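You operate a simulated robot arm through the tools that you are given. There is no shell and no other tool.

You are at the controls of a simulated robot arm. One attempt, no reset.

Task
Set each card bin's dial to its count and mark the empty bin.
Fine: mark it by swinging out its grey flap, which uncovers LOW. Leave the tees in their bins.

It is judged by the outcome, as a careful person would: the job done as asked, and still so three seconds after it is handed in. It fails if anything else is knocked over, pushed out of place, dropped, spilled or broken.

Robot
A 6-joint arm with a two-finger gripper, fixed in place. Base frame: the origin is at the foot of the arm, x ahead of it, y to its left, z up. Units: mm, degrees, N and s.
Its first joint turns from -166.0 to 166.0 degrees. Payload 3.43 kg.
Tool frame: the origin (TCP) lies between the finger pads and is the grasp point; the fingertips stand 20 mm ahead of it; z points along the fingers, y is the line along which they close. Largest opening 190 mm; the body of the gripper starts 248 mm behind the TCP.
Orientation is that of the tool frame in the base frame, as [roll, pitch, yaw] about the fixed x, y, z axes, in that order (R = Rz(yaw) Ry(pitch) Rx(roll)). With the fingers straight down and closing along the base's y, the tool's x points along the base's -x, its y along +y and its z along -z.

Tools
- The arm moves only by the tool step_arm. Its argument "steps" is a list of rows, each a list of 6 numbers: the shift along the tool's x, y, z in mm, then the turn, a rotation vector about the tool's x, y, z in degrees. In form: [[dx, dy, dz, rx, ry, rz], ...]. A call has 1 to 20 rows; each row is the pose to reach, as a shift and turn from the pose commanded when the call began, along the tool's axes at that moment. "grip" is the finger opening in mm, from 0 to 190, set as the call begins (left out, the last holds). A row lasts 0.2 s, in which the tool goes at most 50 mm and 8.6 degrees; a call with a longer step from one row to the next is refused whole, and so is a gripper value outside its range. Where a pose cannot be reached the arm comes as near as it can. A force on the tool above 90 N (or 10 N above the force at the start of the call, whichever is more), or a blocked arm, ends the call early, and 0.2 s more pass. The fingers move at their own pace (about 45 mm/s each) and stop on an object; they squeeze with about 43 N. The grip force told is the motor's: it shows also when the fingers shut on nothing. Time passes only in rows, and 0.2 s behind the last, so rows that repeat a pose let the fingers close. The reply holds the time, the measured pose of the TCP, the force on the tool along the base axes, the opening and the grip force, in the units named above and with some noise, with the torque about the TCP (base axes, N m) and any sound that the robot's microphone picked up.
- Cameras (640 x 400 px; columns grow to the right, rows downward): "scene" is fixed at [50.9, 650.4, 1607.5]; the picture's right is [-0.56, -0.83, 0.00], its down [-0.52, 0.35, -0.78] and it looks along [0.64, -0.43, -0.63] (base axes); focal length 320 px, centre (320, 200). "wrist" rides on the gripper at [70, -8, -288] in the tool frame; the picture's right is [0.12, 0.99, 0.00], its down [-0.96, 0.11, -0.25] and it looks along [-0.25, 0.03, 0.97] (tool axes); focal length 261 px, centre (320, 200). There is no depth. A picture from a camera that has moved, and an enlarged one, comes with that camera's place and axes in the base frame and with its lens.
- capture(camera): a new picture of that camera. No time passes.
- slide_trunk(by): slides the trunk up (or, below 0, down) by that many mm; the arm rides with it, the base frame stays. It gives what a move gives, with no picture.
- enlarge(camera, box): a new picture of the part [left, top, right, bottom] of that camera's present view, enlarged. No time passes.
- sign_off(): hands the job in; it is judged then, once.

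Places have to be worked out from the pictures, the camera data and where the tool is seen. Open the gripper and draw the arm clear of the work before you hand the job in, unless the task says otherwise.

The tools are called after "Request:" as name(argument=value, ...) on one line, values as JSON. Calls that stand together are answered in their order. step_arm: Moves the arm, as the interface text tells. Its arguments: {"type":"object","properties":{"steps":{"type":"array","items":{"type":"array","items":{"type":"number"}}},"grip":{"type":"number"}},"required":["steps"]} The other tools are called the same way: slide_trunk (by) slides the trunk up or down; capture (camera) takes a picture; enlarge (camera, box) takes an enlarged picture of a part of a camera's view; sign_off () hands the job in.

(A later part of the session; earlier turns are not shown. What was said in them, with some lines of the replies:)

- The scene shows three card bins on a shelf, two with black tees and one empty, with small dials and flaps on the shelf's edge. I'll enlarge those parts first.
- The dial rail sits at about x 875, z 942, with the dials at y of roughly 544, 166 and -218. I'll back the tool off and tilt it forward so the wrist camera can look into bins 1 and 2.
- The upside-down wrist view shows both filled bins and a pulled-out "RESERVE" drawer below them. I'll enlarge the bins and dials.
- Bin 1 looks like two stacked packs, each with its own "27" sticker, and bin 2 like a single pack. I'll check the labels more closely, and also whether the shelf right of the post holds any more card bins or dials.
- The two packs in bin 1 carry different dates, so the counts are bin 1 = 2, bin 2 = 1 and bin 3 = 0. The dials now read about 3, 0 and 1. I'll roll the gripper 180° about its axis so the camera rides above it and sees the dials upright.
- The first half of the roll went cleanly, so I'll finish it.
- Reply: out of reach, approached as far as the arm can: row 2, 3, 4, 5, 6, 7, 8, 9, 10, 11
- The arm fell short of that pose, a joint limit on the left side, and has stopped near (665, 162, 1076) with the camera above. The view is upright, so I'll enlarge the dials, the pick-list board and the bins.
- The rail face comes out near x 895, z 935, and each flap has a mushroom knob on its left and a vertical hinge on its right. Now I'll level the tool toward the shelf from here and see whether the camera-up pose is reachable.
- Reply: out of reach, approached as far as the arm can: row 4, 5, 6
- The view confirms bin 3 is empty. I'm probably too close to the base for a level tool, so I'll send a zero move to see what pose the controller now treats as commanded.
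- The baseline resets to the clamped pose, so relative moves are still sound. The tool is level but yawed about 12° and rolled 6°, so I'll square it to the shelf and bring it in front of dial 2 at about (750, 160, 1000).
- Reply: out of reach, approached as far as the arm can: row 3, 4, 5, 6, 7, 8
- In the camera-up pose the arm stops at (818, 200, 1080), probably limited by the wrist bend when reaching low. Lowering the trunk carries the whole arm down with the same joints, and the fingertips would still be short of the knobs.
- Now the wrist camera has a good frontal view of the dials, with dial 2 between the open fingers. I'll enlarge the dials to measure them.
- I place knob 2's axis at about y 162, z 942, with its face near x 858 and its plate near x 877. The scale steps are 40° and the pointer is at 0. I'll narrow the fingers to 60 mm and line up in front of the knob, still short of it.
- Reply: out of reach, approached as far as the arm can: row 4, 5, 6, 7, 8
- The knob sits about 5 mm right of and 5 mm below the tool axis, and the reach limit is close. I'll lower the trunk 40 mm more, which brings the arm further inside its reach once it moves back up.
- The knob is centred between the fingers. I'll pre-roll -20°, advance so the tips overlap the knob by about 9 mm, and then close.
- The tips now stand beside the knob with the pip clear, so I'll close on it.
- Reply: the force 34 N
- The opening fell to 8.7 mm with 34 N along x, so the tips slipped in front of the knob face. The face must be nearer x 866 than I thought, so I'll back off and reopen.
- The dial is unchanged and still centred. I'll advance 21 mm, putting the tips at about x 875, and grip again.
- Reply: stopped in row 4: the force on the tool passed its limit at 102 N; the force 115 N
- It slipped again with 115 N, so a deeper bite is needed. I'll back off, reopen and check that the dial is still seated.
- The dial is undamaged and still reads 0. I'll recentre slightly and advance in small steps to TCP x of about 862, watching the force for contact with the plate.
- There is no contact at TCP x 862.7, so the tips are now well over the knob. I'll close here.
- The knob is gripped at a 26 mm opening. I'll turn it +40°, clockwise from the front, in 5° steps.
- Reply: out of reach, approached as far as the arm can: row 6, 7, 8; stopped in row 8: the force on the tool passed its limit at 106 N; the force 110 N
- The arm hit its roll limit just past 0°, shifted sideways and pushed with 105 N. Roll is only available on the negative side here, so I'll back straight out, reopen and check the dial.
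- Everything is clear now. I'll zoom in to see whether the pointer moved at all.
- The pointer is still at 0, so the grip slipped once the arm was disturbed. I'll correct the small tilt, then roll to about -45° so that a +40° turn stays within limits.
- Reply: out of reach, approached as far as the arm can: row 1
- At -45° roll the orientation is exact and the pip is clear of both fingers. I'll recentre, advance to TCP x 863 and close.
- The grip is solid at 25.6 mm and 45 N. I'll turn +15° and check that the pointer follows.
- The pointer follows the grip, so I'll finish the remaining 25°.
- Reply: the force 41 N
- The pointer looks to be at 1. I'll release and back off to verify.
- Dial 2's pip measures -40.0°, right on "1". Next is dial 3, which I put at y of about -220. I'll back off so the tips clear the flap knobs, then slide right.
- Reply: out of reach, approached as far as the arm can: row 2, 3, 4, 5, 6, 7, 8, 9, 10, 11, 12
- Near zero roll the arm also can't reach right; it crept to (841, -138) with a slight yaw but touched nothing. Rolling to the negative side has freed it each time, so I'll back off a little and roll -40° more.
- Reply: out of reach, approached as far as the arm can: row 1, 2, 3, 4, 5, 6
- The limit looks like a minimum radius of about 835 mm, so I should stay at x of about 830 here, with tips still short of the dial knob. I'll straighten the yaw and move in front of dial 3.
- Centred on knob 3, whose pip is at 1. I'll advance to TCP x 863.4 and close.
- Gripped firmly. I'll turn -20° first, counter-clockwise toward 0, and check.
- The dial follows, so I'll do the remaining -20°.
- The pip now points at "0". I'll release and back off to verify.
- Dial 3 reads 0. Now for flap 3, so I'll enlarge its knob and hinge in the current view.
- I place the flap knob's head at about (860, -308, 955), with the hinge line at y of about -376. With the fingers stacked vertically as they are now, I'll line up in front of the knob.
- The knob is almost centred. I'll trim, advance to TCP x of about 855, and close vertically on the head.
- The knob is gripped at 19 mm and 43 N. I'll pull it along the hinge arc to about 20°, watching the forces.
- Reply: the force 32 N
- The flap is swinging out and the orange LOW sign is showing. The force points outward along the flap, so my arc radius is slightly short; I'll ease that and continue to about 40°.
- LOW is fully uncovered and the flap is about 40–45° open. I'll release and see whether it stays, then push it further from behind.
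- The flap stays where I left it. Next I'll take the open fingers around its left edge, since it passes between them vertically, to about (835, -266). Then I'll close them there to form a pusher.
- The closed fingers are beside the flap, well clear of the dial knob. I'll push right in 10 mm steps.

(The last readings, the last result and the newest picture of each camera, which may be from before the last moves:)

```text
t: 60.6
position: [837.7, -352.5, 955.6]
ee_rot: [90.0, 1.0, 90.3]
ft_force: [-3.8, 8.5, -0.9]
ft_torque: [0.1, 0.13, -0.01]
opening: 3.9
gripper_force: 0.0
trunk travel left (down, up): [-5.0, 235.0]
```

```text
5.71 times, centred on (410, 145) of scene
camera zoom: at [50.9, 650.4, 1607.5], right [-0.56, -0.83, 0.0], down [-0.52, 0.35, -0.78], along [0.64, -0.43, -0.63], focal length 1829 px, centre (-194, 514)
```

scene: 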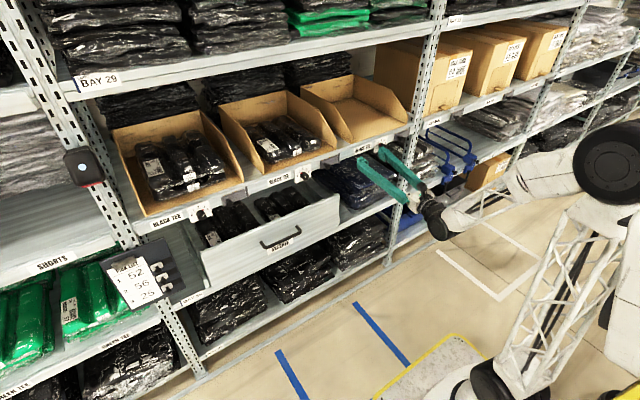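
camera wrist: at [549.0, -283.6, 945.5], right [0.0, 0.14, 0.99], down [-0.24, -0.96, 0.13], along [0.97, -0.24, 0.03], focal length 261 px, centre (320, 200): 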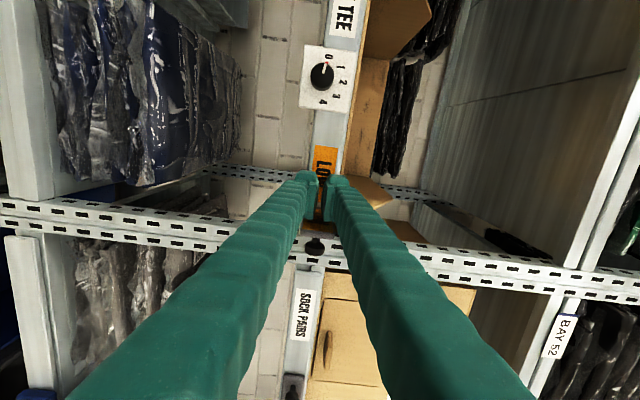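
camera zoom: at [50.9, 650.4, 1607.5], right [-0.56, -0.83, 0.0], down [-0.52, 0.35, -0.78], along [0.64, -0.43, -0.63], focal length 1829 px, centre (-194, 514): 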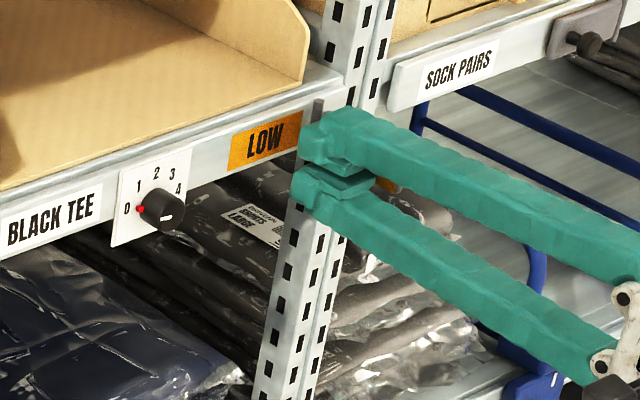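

The flap is at about 85–90° with only a 9 N push. I'll nudge it 25 mm further so it is clearly open.

Request:
step_arm(steps=[[-8, 0, 0, 0, 0, 0], [-16, 0, 0, 0, 0, 0], [-22, 0, 0, 0, 0, 0], [-27, 0, 0, 0, 0, 0]])

Request:
enlarge(camera="wrist", box=[250, 130, 390, 260])

Request:
enlarge(camera="scene", box=[370, 110, 450, 180])

```text
t: 61.2
position: [837.2, -355.1, 954.8]
ee_rot: [90.1, 1.2, 91.3]
ft_force: [22.2, 77.4, 3.9]
ft_torque: [0.53, -0.12, 1.17]
opening: 5.9
gripper_force: 34.4
trunk travel left (down, up): [-5.0, 235.0]
stopped in row 3: the force on the tool passed its limit at 100 N (the readings are from after the stop); the commanded pose is now the measured one
```

```text
3.08 times, centred on (320, 195) of wrist
camera zoom: at [548.4, -290.7, 945.1], right [0.0, 0.14, 0.99], down [-0.23, -0.96, 0.14], along [0.97, -0.22, 0.03], focal length 802 px, centre (320, 215)
```

zoom: 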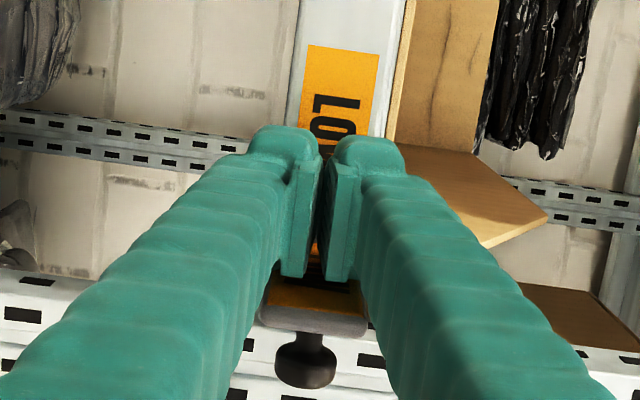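

```text
5.71 times, centred on (410, 145) of scene
camera zoom: at [50.9, 650.4, 1607.5], right [-0.56, -0.83, 0.0], down [-0.52, 0.35, -0.78], along [0.64, -0.43, -0.63], focal length 1829 px, centre (-194, 514)
```

zoom: 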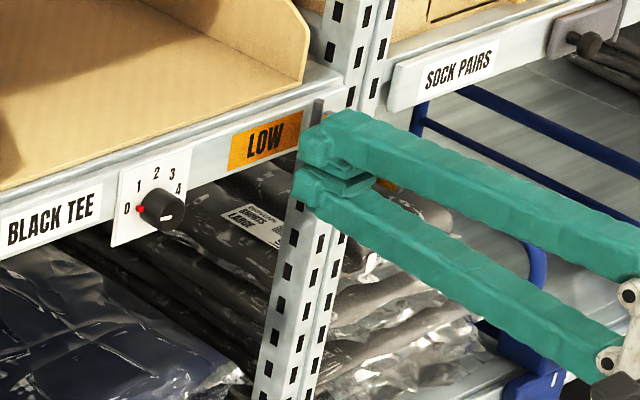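

The force rose to 100 N, so the flap is against its open stop at about 90°. I'll move off it to the left, back away and check that it stays.

Request:
step_arm(steps=[[12, 0, 0, 0, 0, 0], [28, 0, -3, 0, 0, 0], [45, 0, -10, 0, 0, 0], [60, 0, -20, 0, 0, 0], [65, 20, -35, 0, 0, 0], [65, 50, -40, 0, 0, 0], [65, 85, -40, 0, 0, 0], [65, 85, -40, 0, 0, 0]])

Request:
capture(camera="wrist")

Request:
enlarge(camera="scene", box=[370, 110, 450, 180])

```text
t: 63.0
position: [793.0, -300.1, 1036.6]
ee_rot: [90.1, 1.0, 90.3]
ft_force: [0.5, -0.6, -0.8]
ft_torque: [0.04, -0.04, 0.01]
opening: 3.9
gripper_force: 0.0
trunk travel left (down, up): [-5.0, 235.0]
```

```text
taken
camera wrist: at [505.2, -231.4, 1027.8], right [0.0, 0.14, 0.99], down [-0.24, -0.96, 0.13], along [0.97, -0.24, 0.03], focal length 261 px, centre (320, 200)
```

wrist: 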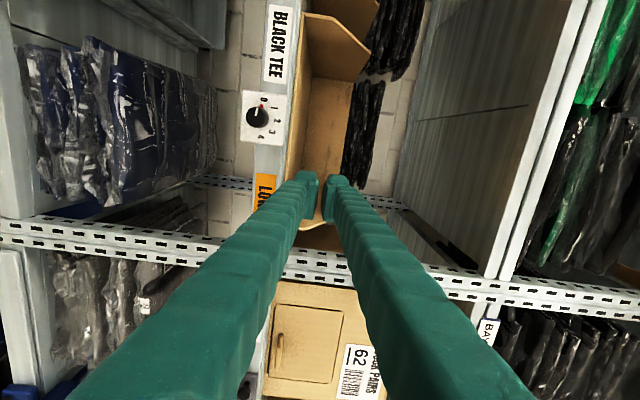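

```text
5.71 times, centred on (410, 145) of scene
camera zoom: at [50.9, 650.4, 1607.5], right [-0.56, -0.83, 0.0], down [-0.52, 0.35, -0.78], along [0.64, -0.43, -0.63], focal length 1829 px, centre (-194, 514)
```

zoom: 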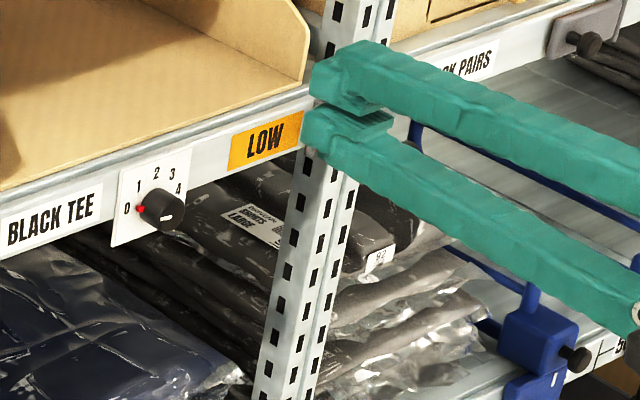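

Dial 3 still reads 0 and LOW is exposed, though the flap itself is hidden behind the fingers. I'll traverse left at z of about 1036, above the knobs, toward dial 1.

Request:
step_arm(steps=[[40, 0, 5, 0, 0, 0], [85, 0, 10, 0, 0, 0], [130, 0, 12, 0, 0, 0], [175, 0, 15, 0, 0, 0], [220, 0, 15, 0, 0, 0], [265, 0, 15, 0, 0, 0], [310, 0, 15, 0, 0, 0], [355, 0, 15, 0, 0, 0], [400, 0, 15, 0, 0, 0], [445, 0, 15, 0, 0, 0]])

Request:
enlarge(camera="scene", box=[350, 100, 450, 190])

Request:
capture(camera="scene")

```text
t: 65.2
position: [808.0, 145.7, 1034.3]
ee_rot: [90.1, 0.9, 90.3]
ft_force: [-0.3, -0.4, 0.4]
ft_torque: [-0.02, 0.04, 0.1]
opening: 3.9
gripper_force: 0.1
trunk travel left (down, up): [-5.0, 235.0]
```

```text
4.44 times, centred on (400, 145) of scene
camera zoom: at [50.9, 650.4, 1607.5], right [-0.56, -0.83, 0.0], down [-0.52, 0.35, -0.78], along [0.64, -0.43, -0.63], focal length 1423 px, centre (-36, 444)
```

zoom: 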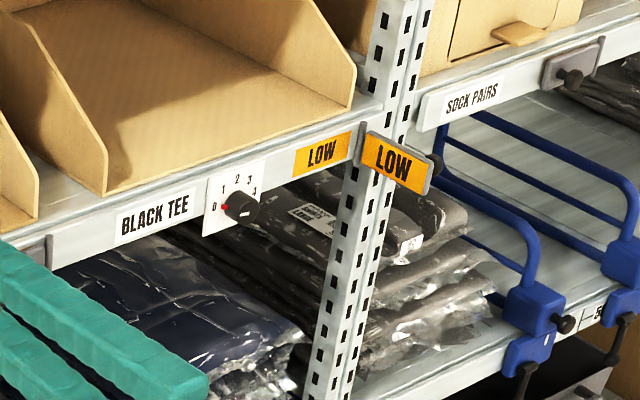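

```text
taken
```

scene: 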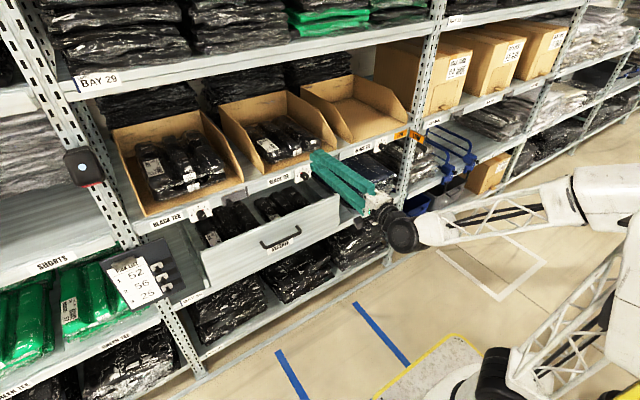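

The flap is swung out about 90° and shows LOW. I'll continue left to dial 1 at y of about 540.

Request:
step_arm(steps=[[44, 0, 0, 0, 0, 0], [88, 0, 0, 0, 0, 0], [132, 0, 0, 0, 0, 0], [176, 0, 0, 0, 0, 0], [220, 0, 0, 0, 0, 0], [264, 0, 0, 0, 0, 0], [308, 0, 0, 0, 0, 0], [352, 0, 0, 0, 0, 0], [395, 0, 0, 0, 0, 0], [395, 0, 0, 0, 0, 0]], grip=60)

Request:
capture(camera="wrist")

Request:
capture(camera="scene")

```text
t: 67.4
position: [804.8, 540.1, 1024.9]
ee_rot: [90.1, 1.0, 90.5]
ft_force: [-1.2, 0.8, 0.8]
ft_torque: [-0.04, -0.03, 0.02]
opening: 60.0
gripper_force: 0.0
trunk travel left (down, up): [-5.0, 235.0]
```

```text
taken
camera wrist: at [516.8, 608.8, 1015.3], right [0.0, 0.14, 0.99], down [-0.24, -0.96, 0.13], along [0.97, -0.24, 0.03], focal length 261 px, centre (320, 200)
```

wrist: 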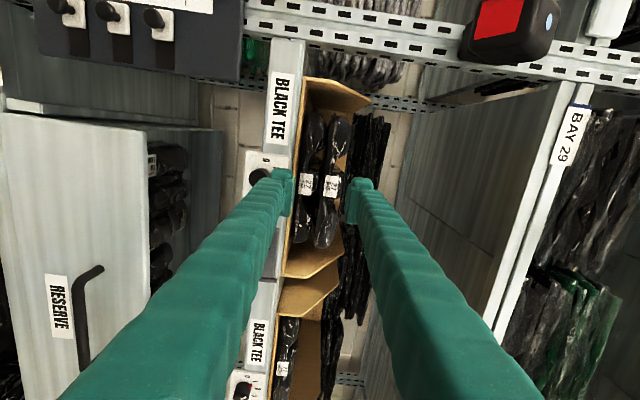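

```text
taken
```

scene: 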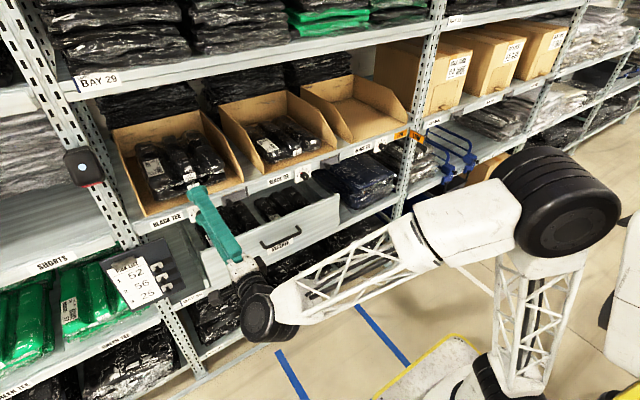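

Now in front of bin 1. The drawer handle works out at about x 842, z 718, so lowering the tool is clear of it. I'll drop to z of about 941 in front of dial 1.

Request:
step_arm(steps=[[0, -25, 5, 0, 0, 0], [0, -50, 12, 0, 0, 0], [0, -75, 20, 0, 0, 0], [0, -84, 23, 0, 0, 0], [0, -84, 23, 0, 0, 0]])

Request:
enlarge(camera="wrist", box=[250, 130, 390, 220])

Request:
capture(camera="scene")

```text
t: 68.6
position: [828.5, 537.6, 938.7]
ee_rot: [90.0, 1.0, 90.4]
ft_force: [0.5, -1.1, -0.1]
ft_torque: [-0.01, 0.04, 0.01]
opening: 60.2
gripper_force: 0.0
trunk travel left (down, up): [-5.0, 235.0]
```

```text
4.44 times, centred on (320, 175) of wrist
camera zoom: at [539.8, 605.9, 930.1], right [0.0, 0.14, 0.99], down [-0.24, -0.96, 0.13], along [0.97, -0.24, 0.03], focal length 1158 px, centre (320, 311)
```

zoom: 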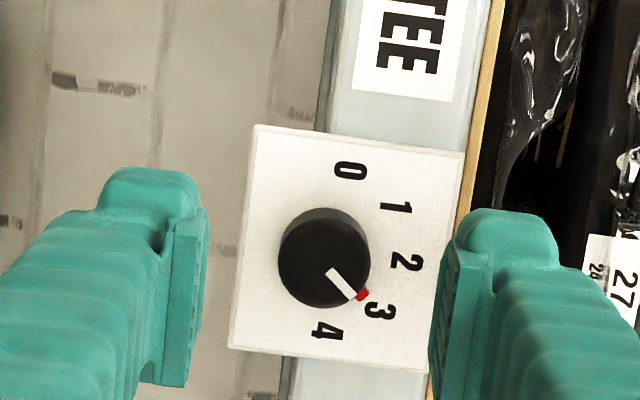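

```text
taken
```

scene: 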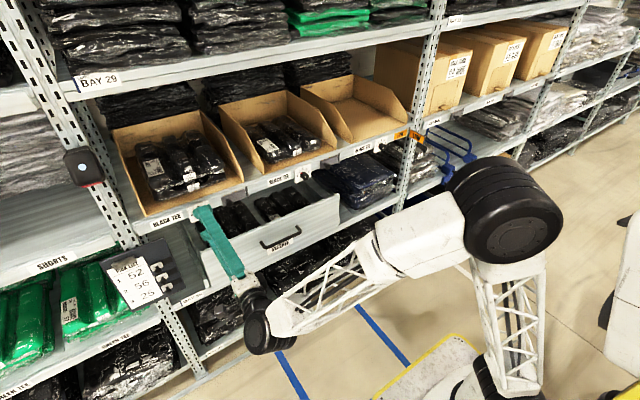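

Dial 1's pip is at 3, and the knob is within 2 mm of the tool axis. I'll trim, advance to TCP x 863.5 and grip.

Request:
step_arm(steps=[[0.6, 1.8, 8, 0, 0, 0], [0.6, 1.8, 16, 0, 0, 0], [0.6, 1.8, 24, 0, 0, 0], [0.6, 1.8, 30, 0, 0, 0], [0.6, 1.8, 35, 0, 0, 0], [0.6, 1.8, 35, 0, 0, 0]])

Request:
step_arm(steps=[[0, 0, 0, 0, 0, 0], [0, 0, 0, 0, 0, 0], [0, 0, 0, 0, 0, 0], [0, 0, 0, 0, 0, 0]], grip=20)

Request:
enlarge(camera="wrist", box=[250, 120, 390, 210])

```text
t: 70.0
position: [863.0, 538.5, 940.3]
ee_rot: [90.2, 1.0, 90.4]
ft_force: [-0.3, 0.0, 0.6]
ft_torque: [0.0, -0.02, 0.03]
opening: 60.1
gripper_force: 0.1
trunk travel left (down, up): [-5.0, 235.0]
```

```text
t: 71.0
position: [863.2, 538.2, 939.6]
ee_rot: [90.2, 0.9, 90.4]
ft_force: [-0.5, -1.0, -3.4]
ft_torque: [0.02, 0.03, -0.02]
opening: 25.8
gripper_force: 45.2
trunk travel left (down, up): [-5.0, 235.0]
```

```text
4.44 times, centred on (320, 165) of wrist
camera zoom: at [574.2, 607.3, 931.1], right [0.0, 0.14, 0.99], down [-0.24, -0.96, 0.13], along [0.97, -0.24, 0.03], focal length 1158 px, centre (320, 356)
```

zoom: 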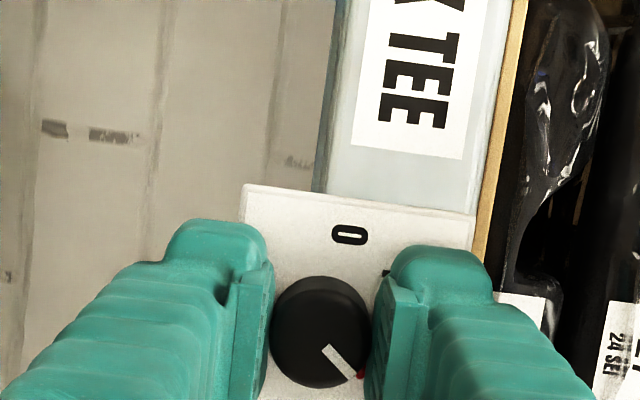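

Gripped at 25.8 mm. I'll turn -20° and check.

Request:
step_arm(steps=[[0, 0, 0, 0, 0, -5], [0, 0, 0, 0, 0, -10], [0, 0, 0, 0, 0, -15], [0, 0, 0, 0, 0, -20], [0, 0, 0, 0, 0, -20]])

Request:
enlarge(camera="wrist", box=[250, 120, 390, 210])

```text
t: 72.2
position: [862.6, 538.8, 939.6]
ee_rot: [90.2, 21.0, 90.4]
ft_force: [5.7, -0.9, -9.7]
ft_torque: [-0.01, 0.08, 0.0]
opening: 25.7
gripper_force: 45.3
trunk travel left (down, up): [-5.0, 235.0]
```

```text
4.44 times, centred on (320, 165) of wrist
camera zoom: at [574.3, 600.0, 908.0], right [0.0, 0.47, 0.88], down [-0.24, -0.86, 0.45], along [0.97, -0.21, 0.11], focal length 1158 px, centre (320, 356)
```

zoom: 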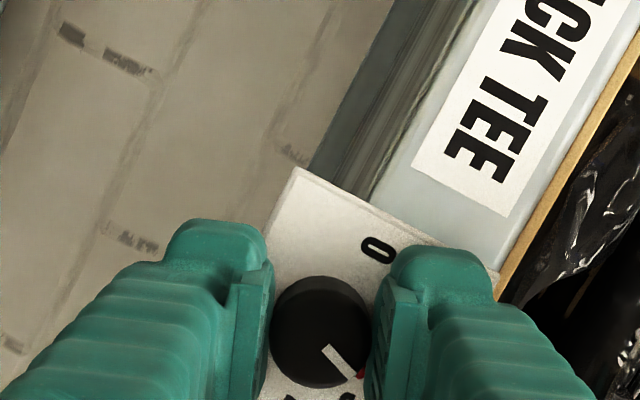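

The knob line is fixed relative to the fingers, so the dial is turning with them. I'll do the remaining -20°.

Request:
step_arm(steps=[[0, 0, 0, 0, 0, -5], [0, 0, 0, 0, 0, -10], [0, 0, 0, 0, 0, -15], [0, 0, 0, 0, 0, -20], [0, 0, 0, 0, 0, -20]])

Request:
step_arm(steps=[[0, 0, 0, 0, 0, 0], [0, 0, 0, 0, 0, 0], [0, 0, 0, 0, 0, 0], [0, 0, -10, 0, 0, 0], [0, 0, -22, 0, 0, 0], [0, 0, -35, 0, 0, 0]], grip=60)

Request:
enlarge(camera="wrist", box=[250, 130, 390, 220])

Request:
enlarge(camera="scene", box=[140, 170, 260, 250])

```text
t: 73.4
position: [861.9, 538.6, 940.2]
ee_rot: [90.1, 41.1, 90.4]
ft_force: [1.1, -2.7, -8.4]
ft_torque: [-0.03, 0.06, -0.07]
opening: 25.7
gripper_force: 44.8
trunk travel left (down, up): [-5.0, 235.0]
```

```text
t: 74.8
position: [826.8, 539.1, 941.3]
ee_rot: [90.2, 41.0, 90.4]
ft_force: [-0.3, 0.1, -0.6]
ft_torque: [-0.01, -0.02, 0.04]
opening: 60.1
gripper_force: 0.1
trunk travel left (down, up): [-5.0, 235.0]
```

```text
4.44 times, centred on (320, 175) of wrist
camera zoom: at [537.7, 586.5, 889.4], right [0.0, 0.74, 0.67], down [-0.24, -0.65, 0.72], along [0.97, -0.16, 0.18], focal length 1158 px, centre (320, 311)
```

zoom: 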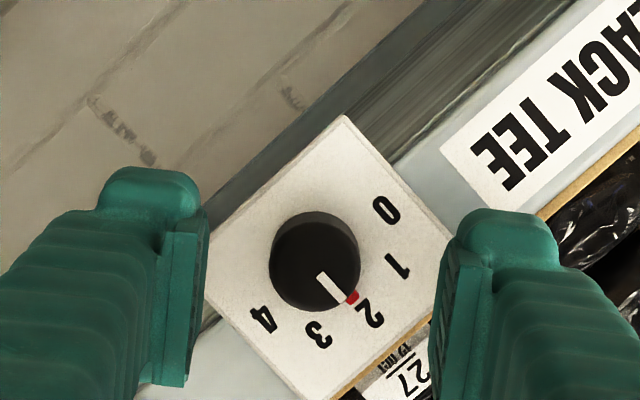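

```text
5.00 times, centred on (200, 210) of scene
camera zoom: at [50.9, 650.4, 1607.5], right [-0.56, -0.83, 0.0], down [-0.52, 0.35, -0.78], along [0.64, -0.43, -0.63], focal length 1601 px, centre (920, 150)
```

zoom: 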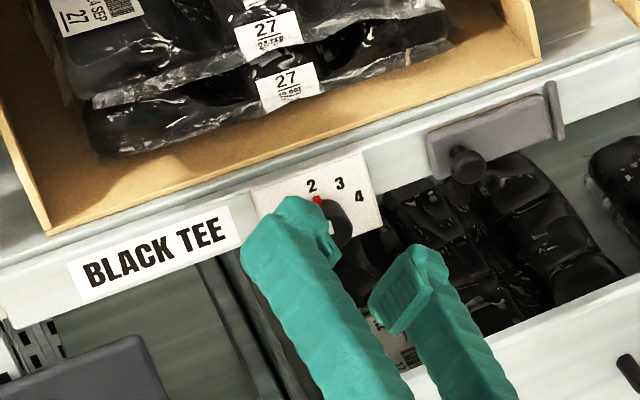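

Dial 1 now reads 2. I'll draw the arm straight back from the shelf and then check everything.

Request:
step_arm(steps=[[0, 0, -30, 0, 0, 0], [0, 0, -65, 0, 0, 0], [0, 0, -100, 0, 0, 0], [0, 0, -130, 0, 0, 0], [0, 0, -150, 0, 0, 0], [0, 0, -150, 0, 0, 0]], grip=100)

Request:
capture(camera="scene")

Request:
enlarge(camera="scene", box=[110, 100, 250, 240])

Request:
enlarge(camera="scene", box=[260, 110, 440, 200])

Request:
capture(camera="wrist")

```text
t: 76.2
position: [676.0, 538.1, 939.5]
ee_rot: [90.3, 41.0, 90.3]
ft_force: [-0.2, 0.2, -0.7]
ft_torque: [0.03, 0.01, -0.02]
opening: 99.6
gripper_force: 0.0
trunk travel left (down, up): [-5.0, 235.0]
```

```text
taken
```

scene: 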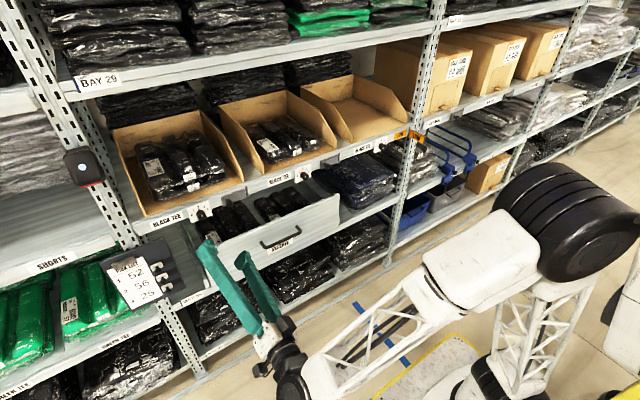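

```text
2.86 times, centred on (180, 170) of scene
camera zoom: at [50.9, 650.4, 1607.5], right [-0.56, -0.83, 0.0], down [-0.52, 0.35, -0.78], along [0.64, -0.43, -0.63], focal length 915 px, centre (720, 286)
```

zoom: 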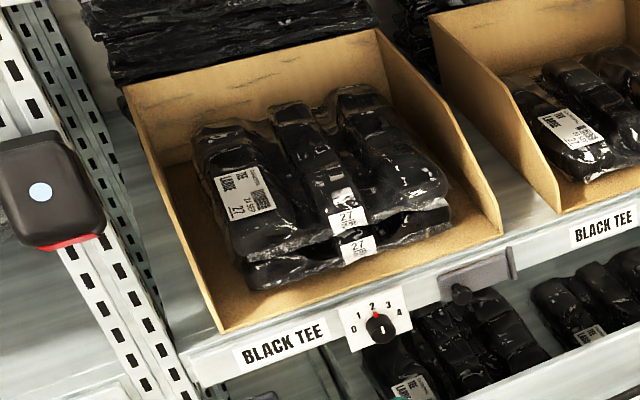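

```text
3.56 times, centred on (350, 155) of scene
camera zoom: at [50.9, 650.4, 1607.5], right [-0.56, -0.83, 0.0], down [-0.52, 0.35, -0.78], along [0.64, -0.43, -0.63], focal length 1138 px, centre (213, 360)
```

zoom: 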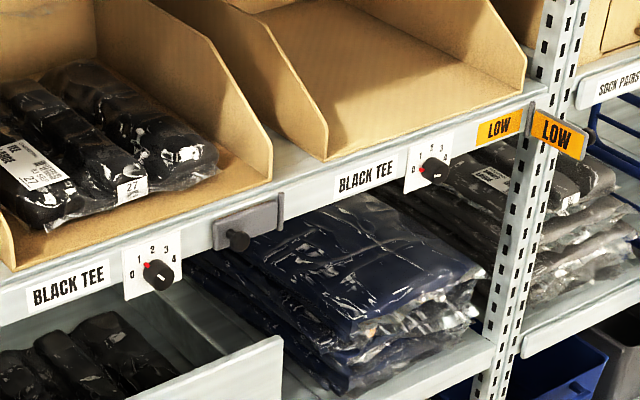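

```text
taken
camera wrist: at [387.8, 584.3, 888.3], right [0.0, 0.74, 0.67], down [-0.24, -0.65, 0.72], along [0.97, -0.16, 0.18], focal length 261 px, centre (320, 200)
```

wrist: 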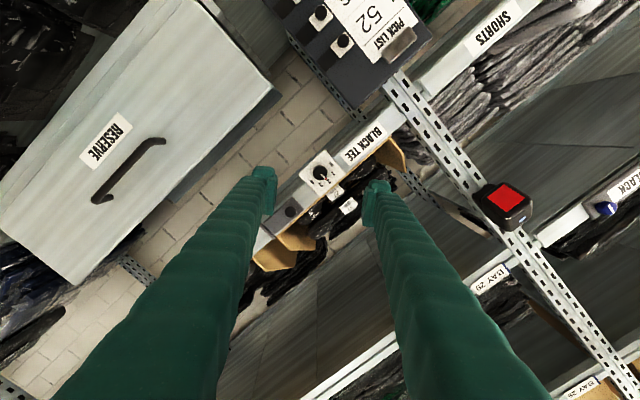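

The dials read 2, 1 and 0, and LOW is showing. I'll take one last low-angle look at bin 1's stack to confirm its count before handing in.

Request:
enlarge(camera="wrist", box=[270, 120, 410, 260])

Request:
enlarge(camera="scene", box=[180, 180, 230, 230])

Request:
enlarge(camera="scene", box=[290, 140, 420, 190])

```text
2.86 times, centred on (340, 190) of wrist
camera zoom: at [387.8, 584.3, 888.3], right [0.0, 0.74, 0.67], down [-0.24, -0.65, 0.72], along [0.97, -0.16, 0.18], focal length 745 px, centre (263, 229)
```

zoom: 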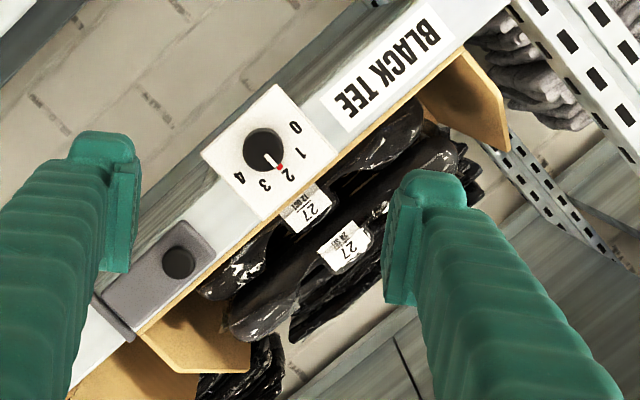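

```text
8.00 times, centred on (205, 205) of scene
camera zoom: at [50.9, 650.4, 1607.5], right [-0.56, -0.83, 0.0], down [-0.52, 0.35, -0.78], along [0.64, -0.43, -0.63], focal length 2561 px, centre (1240, 160)
```

zoom: 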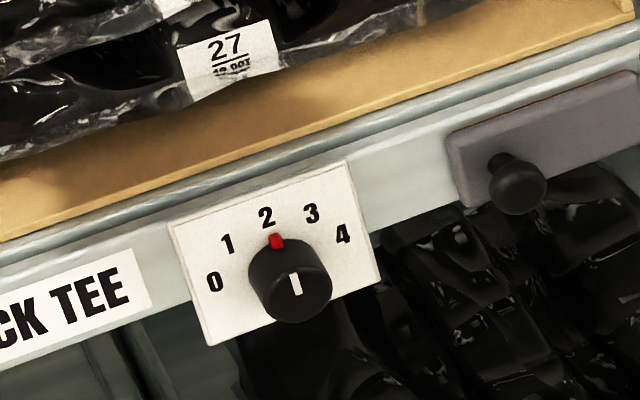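

```text
4.92 times, centred on (355, 165) of scene
camera zoom: at [50.9, 650.4, 1607.5], right [-0.56, -0.83, 0.0], down [-0.52, 0.35, -0.78], along [0.64, -0.43, -0.63], focal length 1576 px, centre (148, 372)
```

zoom: 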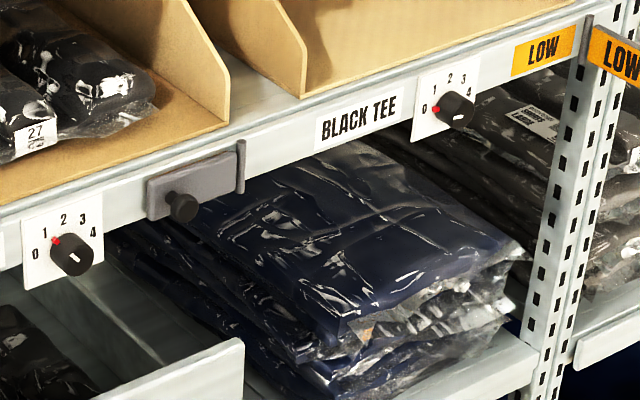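

Bin 1 holds two packs with its dial at 2, bin 2 holds one with its dial at 1, and empty bin 3 is at 0 with its flap swung out showing LOW. The tees are untouched, the gripper is open and the arm is clear, so I'm handing in.

Request:
sign_off()

```text
The job is handed in.
```

I set all three dials to their counts and marked the empty bin. I checked these in the last pictures before handing in.

| Bin | Tees in bin | Dial was | Dial now |
|---|---|---|---|
| 1 (left) | 2 | 3 | 2 |
| 2 (middle) | 1 | 0 | 1 |
| 3 (right) | 0 | 1 | 0 |

- **Empty bin:** bin 3's grey flap is swung out about 90°, against its stop, and LOW is showing.
- **Tees:** I counted each bagged pack as one tee and left them all in their bins.
- **Contact:** the first tries at dial 2 slipped and pressed on its knob with up to about 115 N. Opening the flap ended with about a 100 N push against its stop. I saw no damage, and nothing else looked moved.
- **Arm:** the gripper is open and the arm is drawn back from the shelf. I lowered the trunk 170 mm to reach the dials and left it there.
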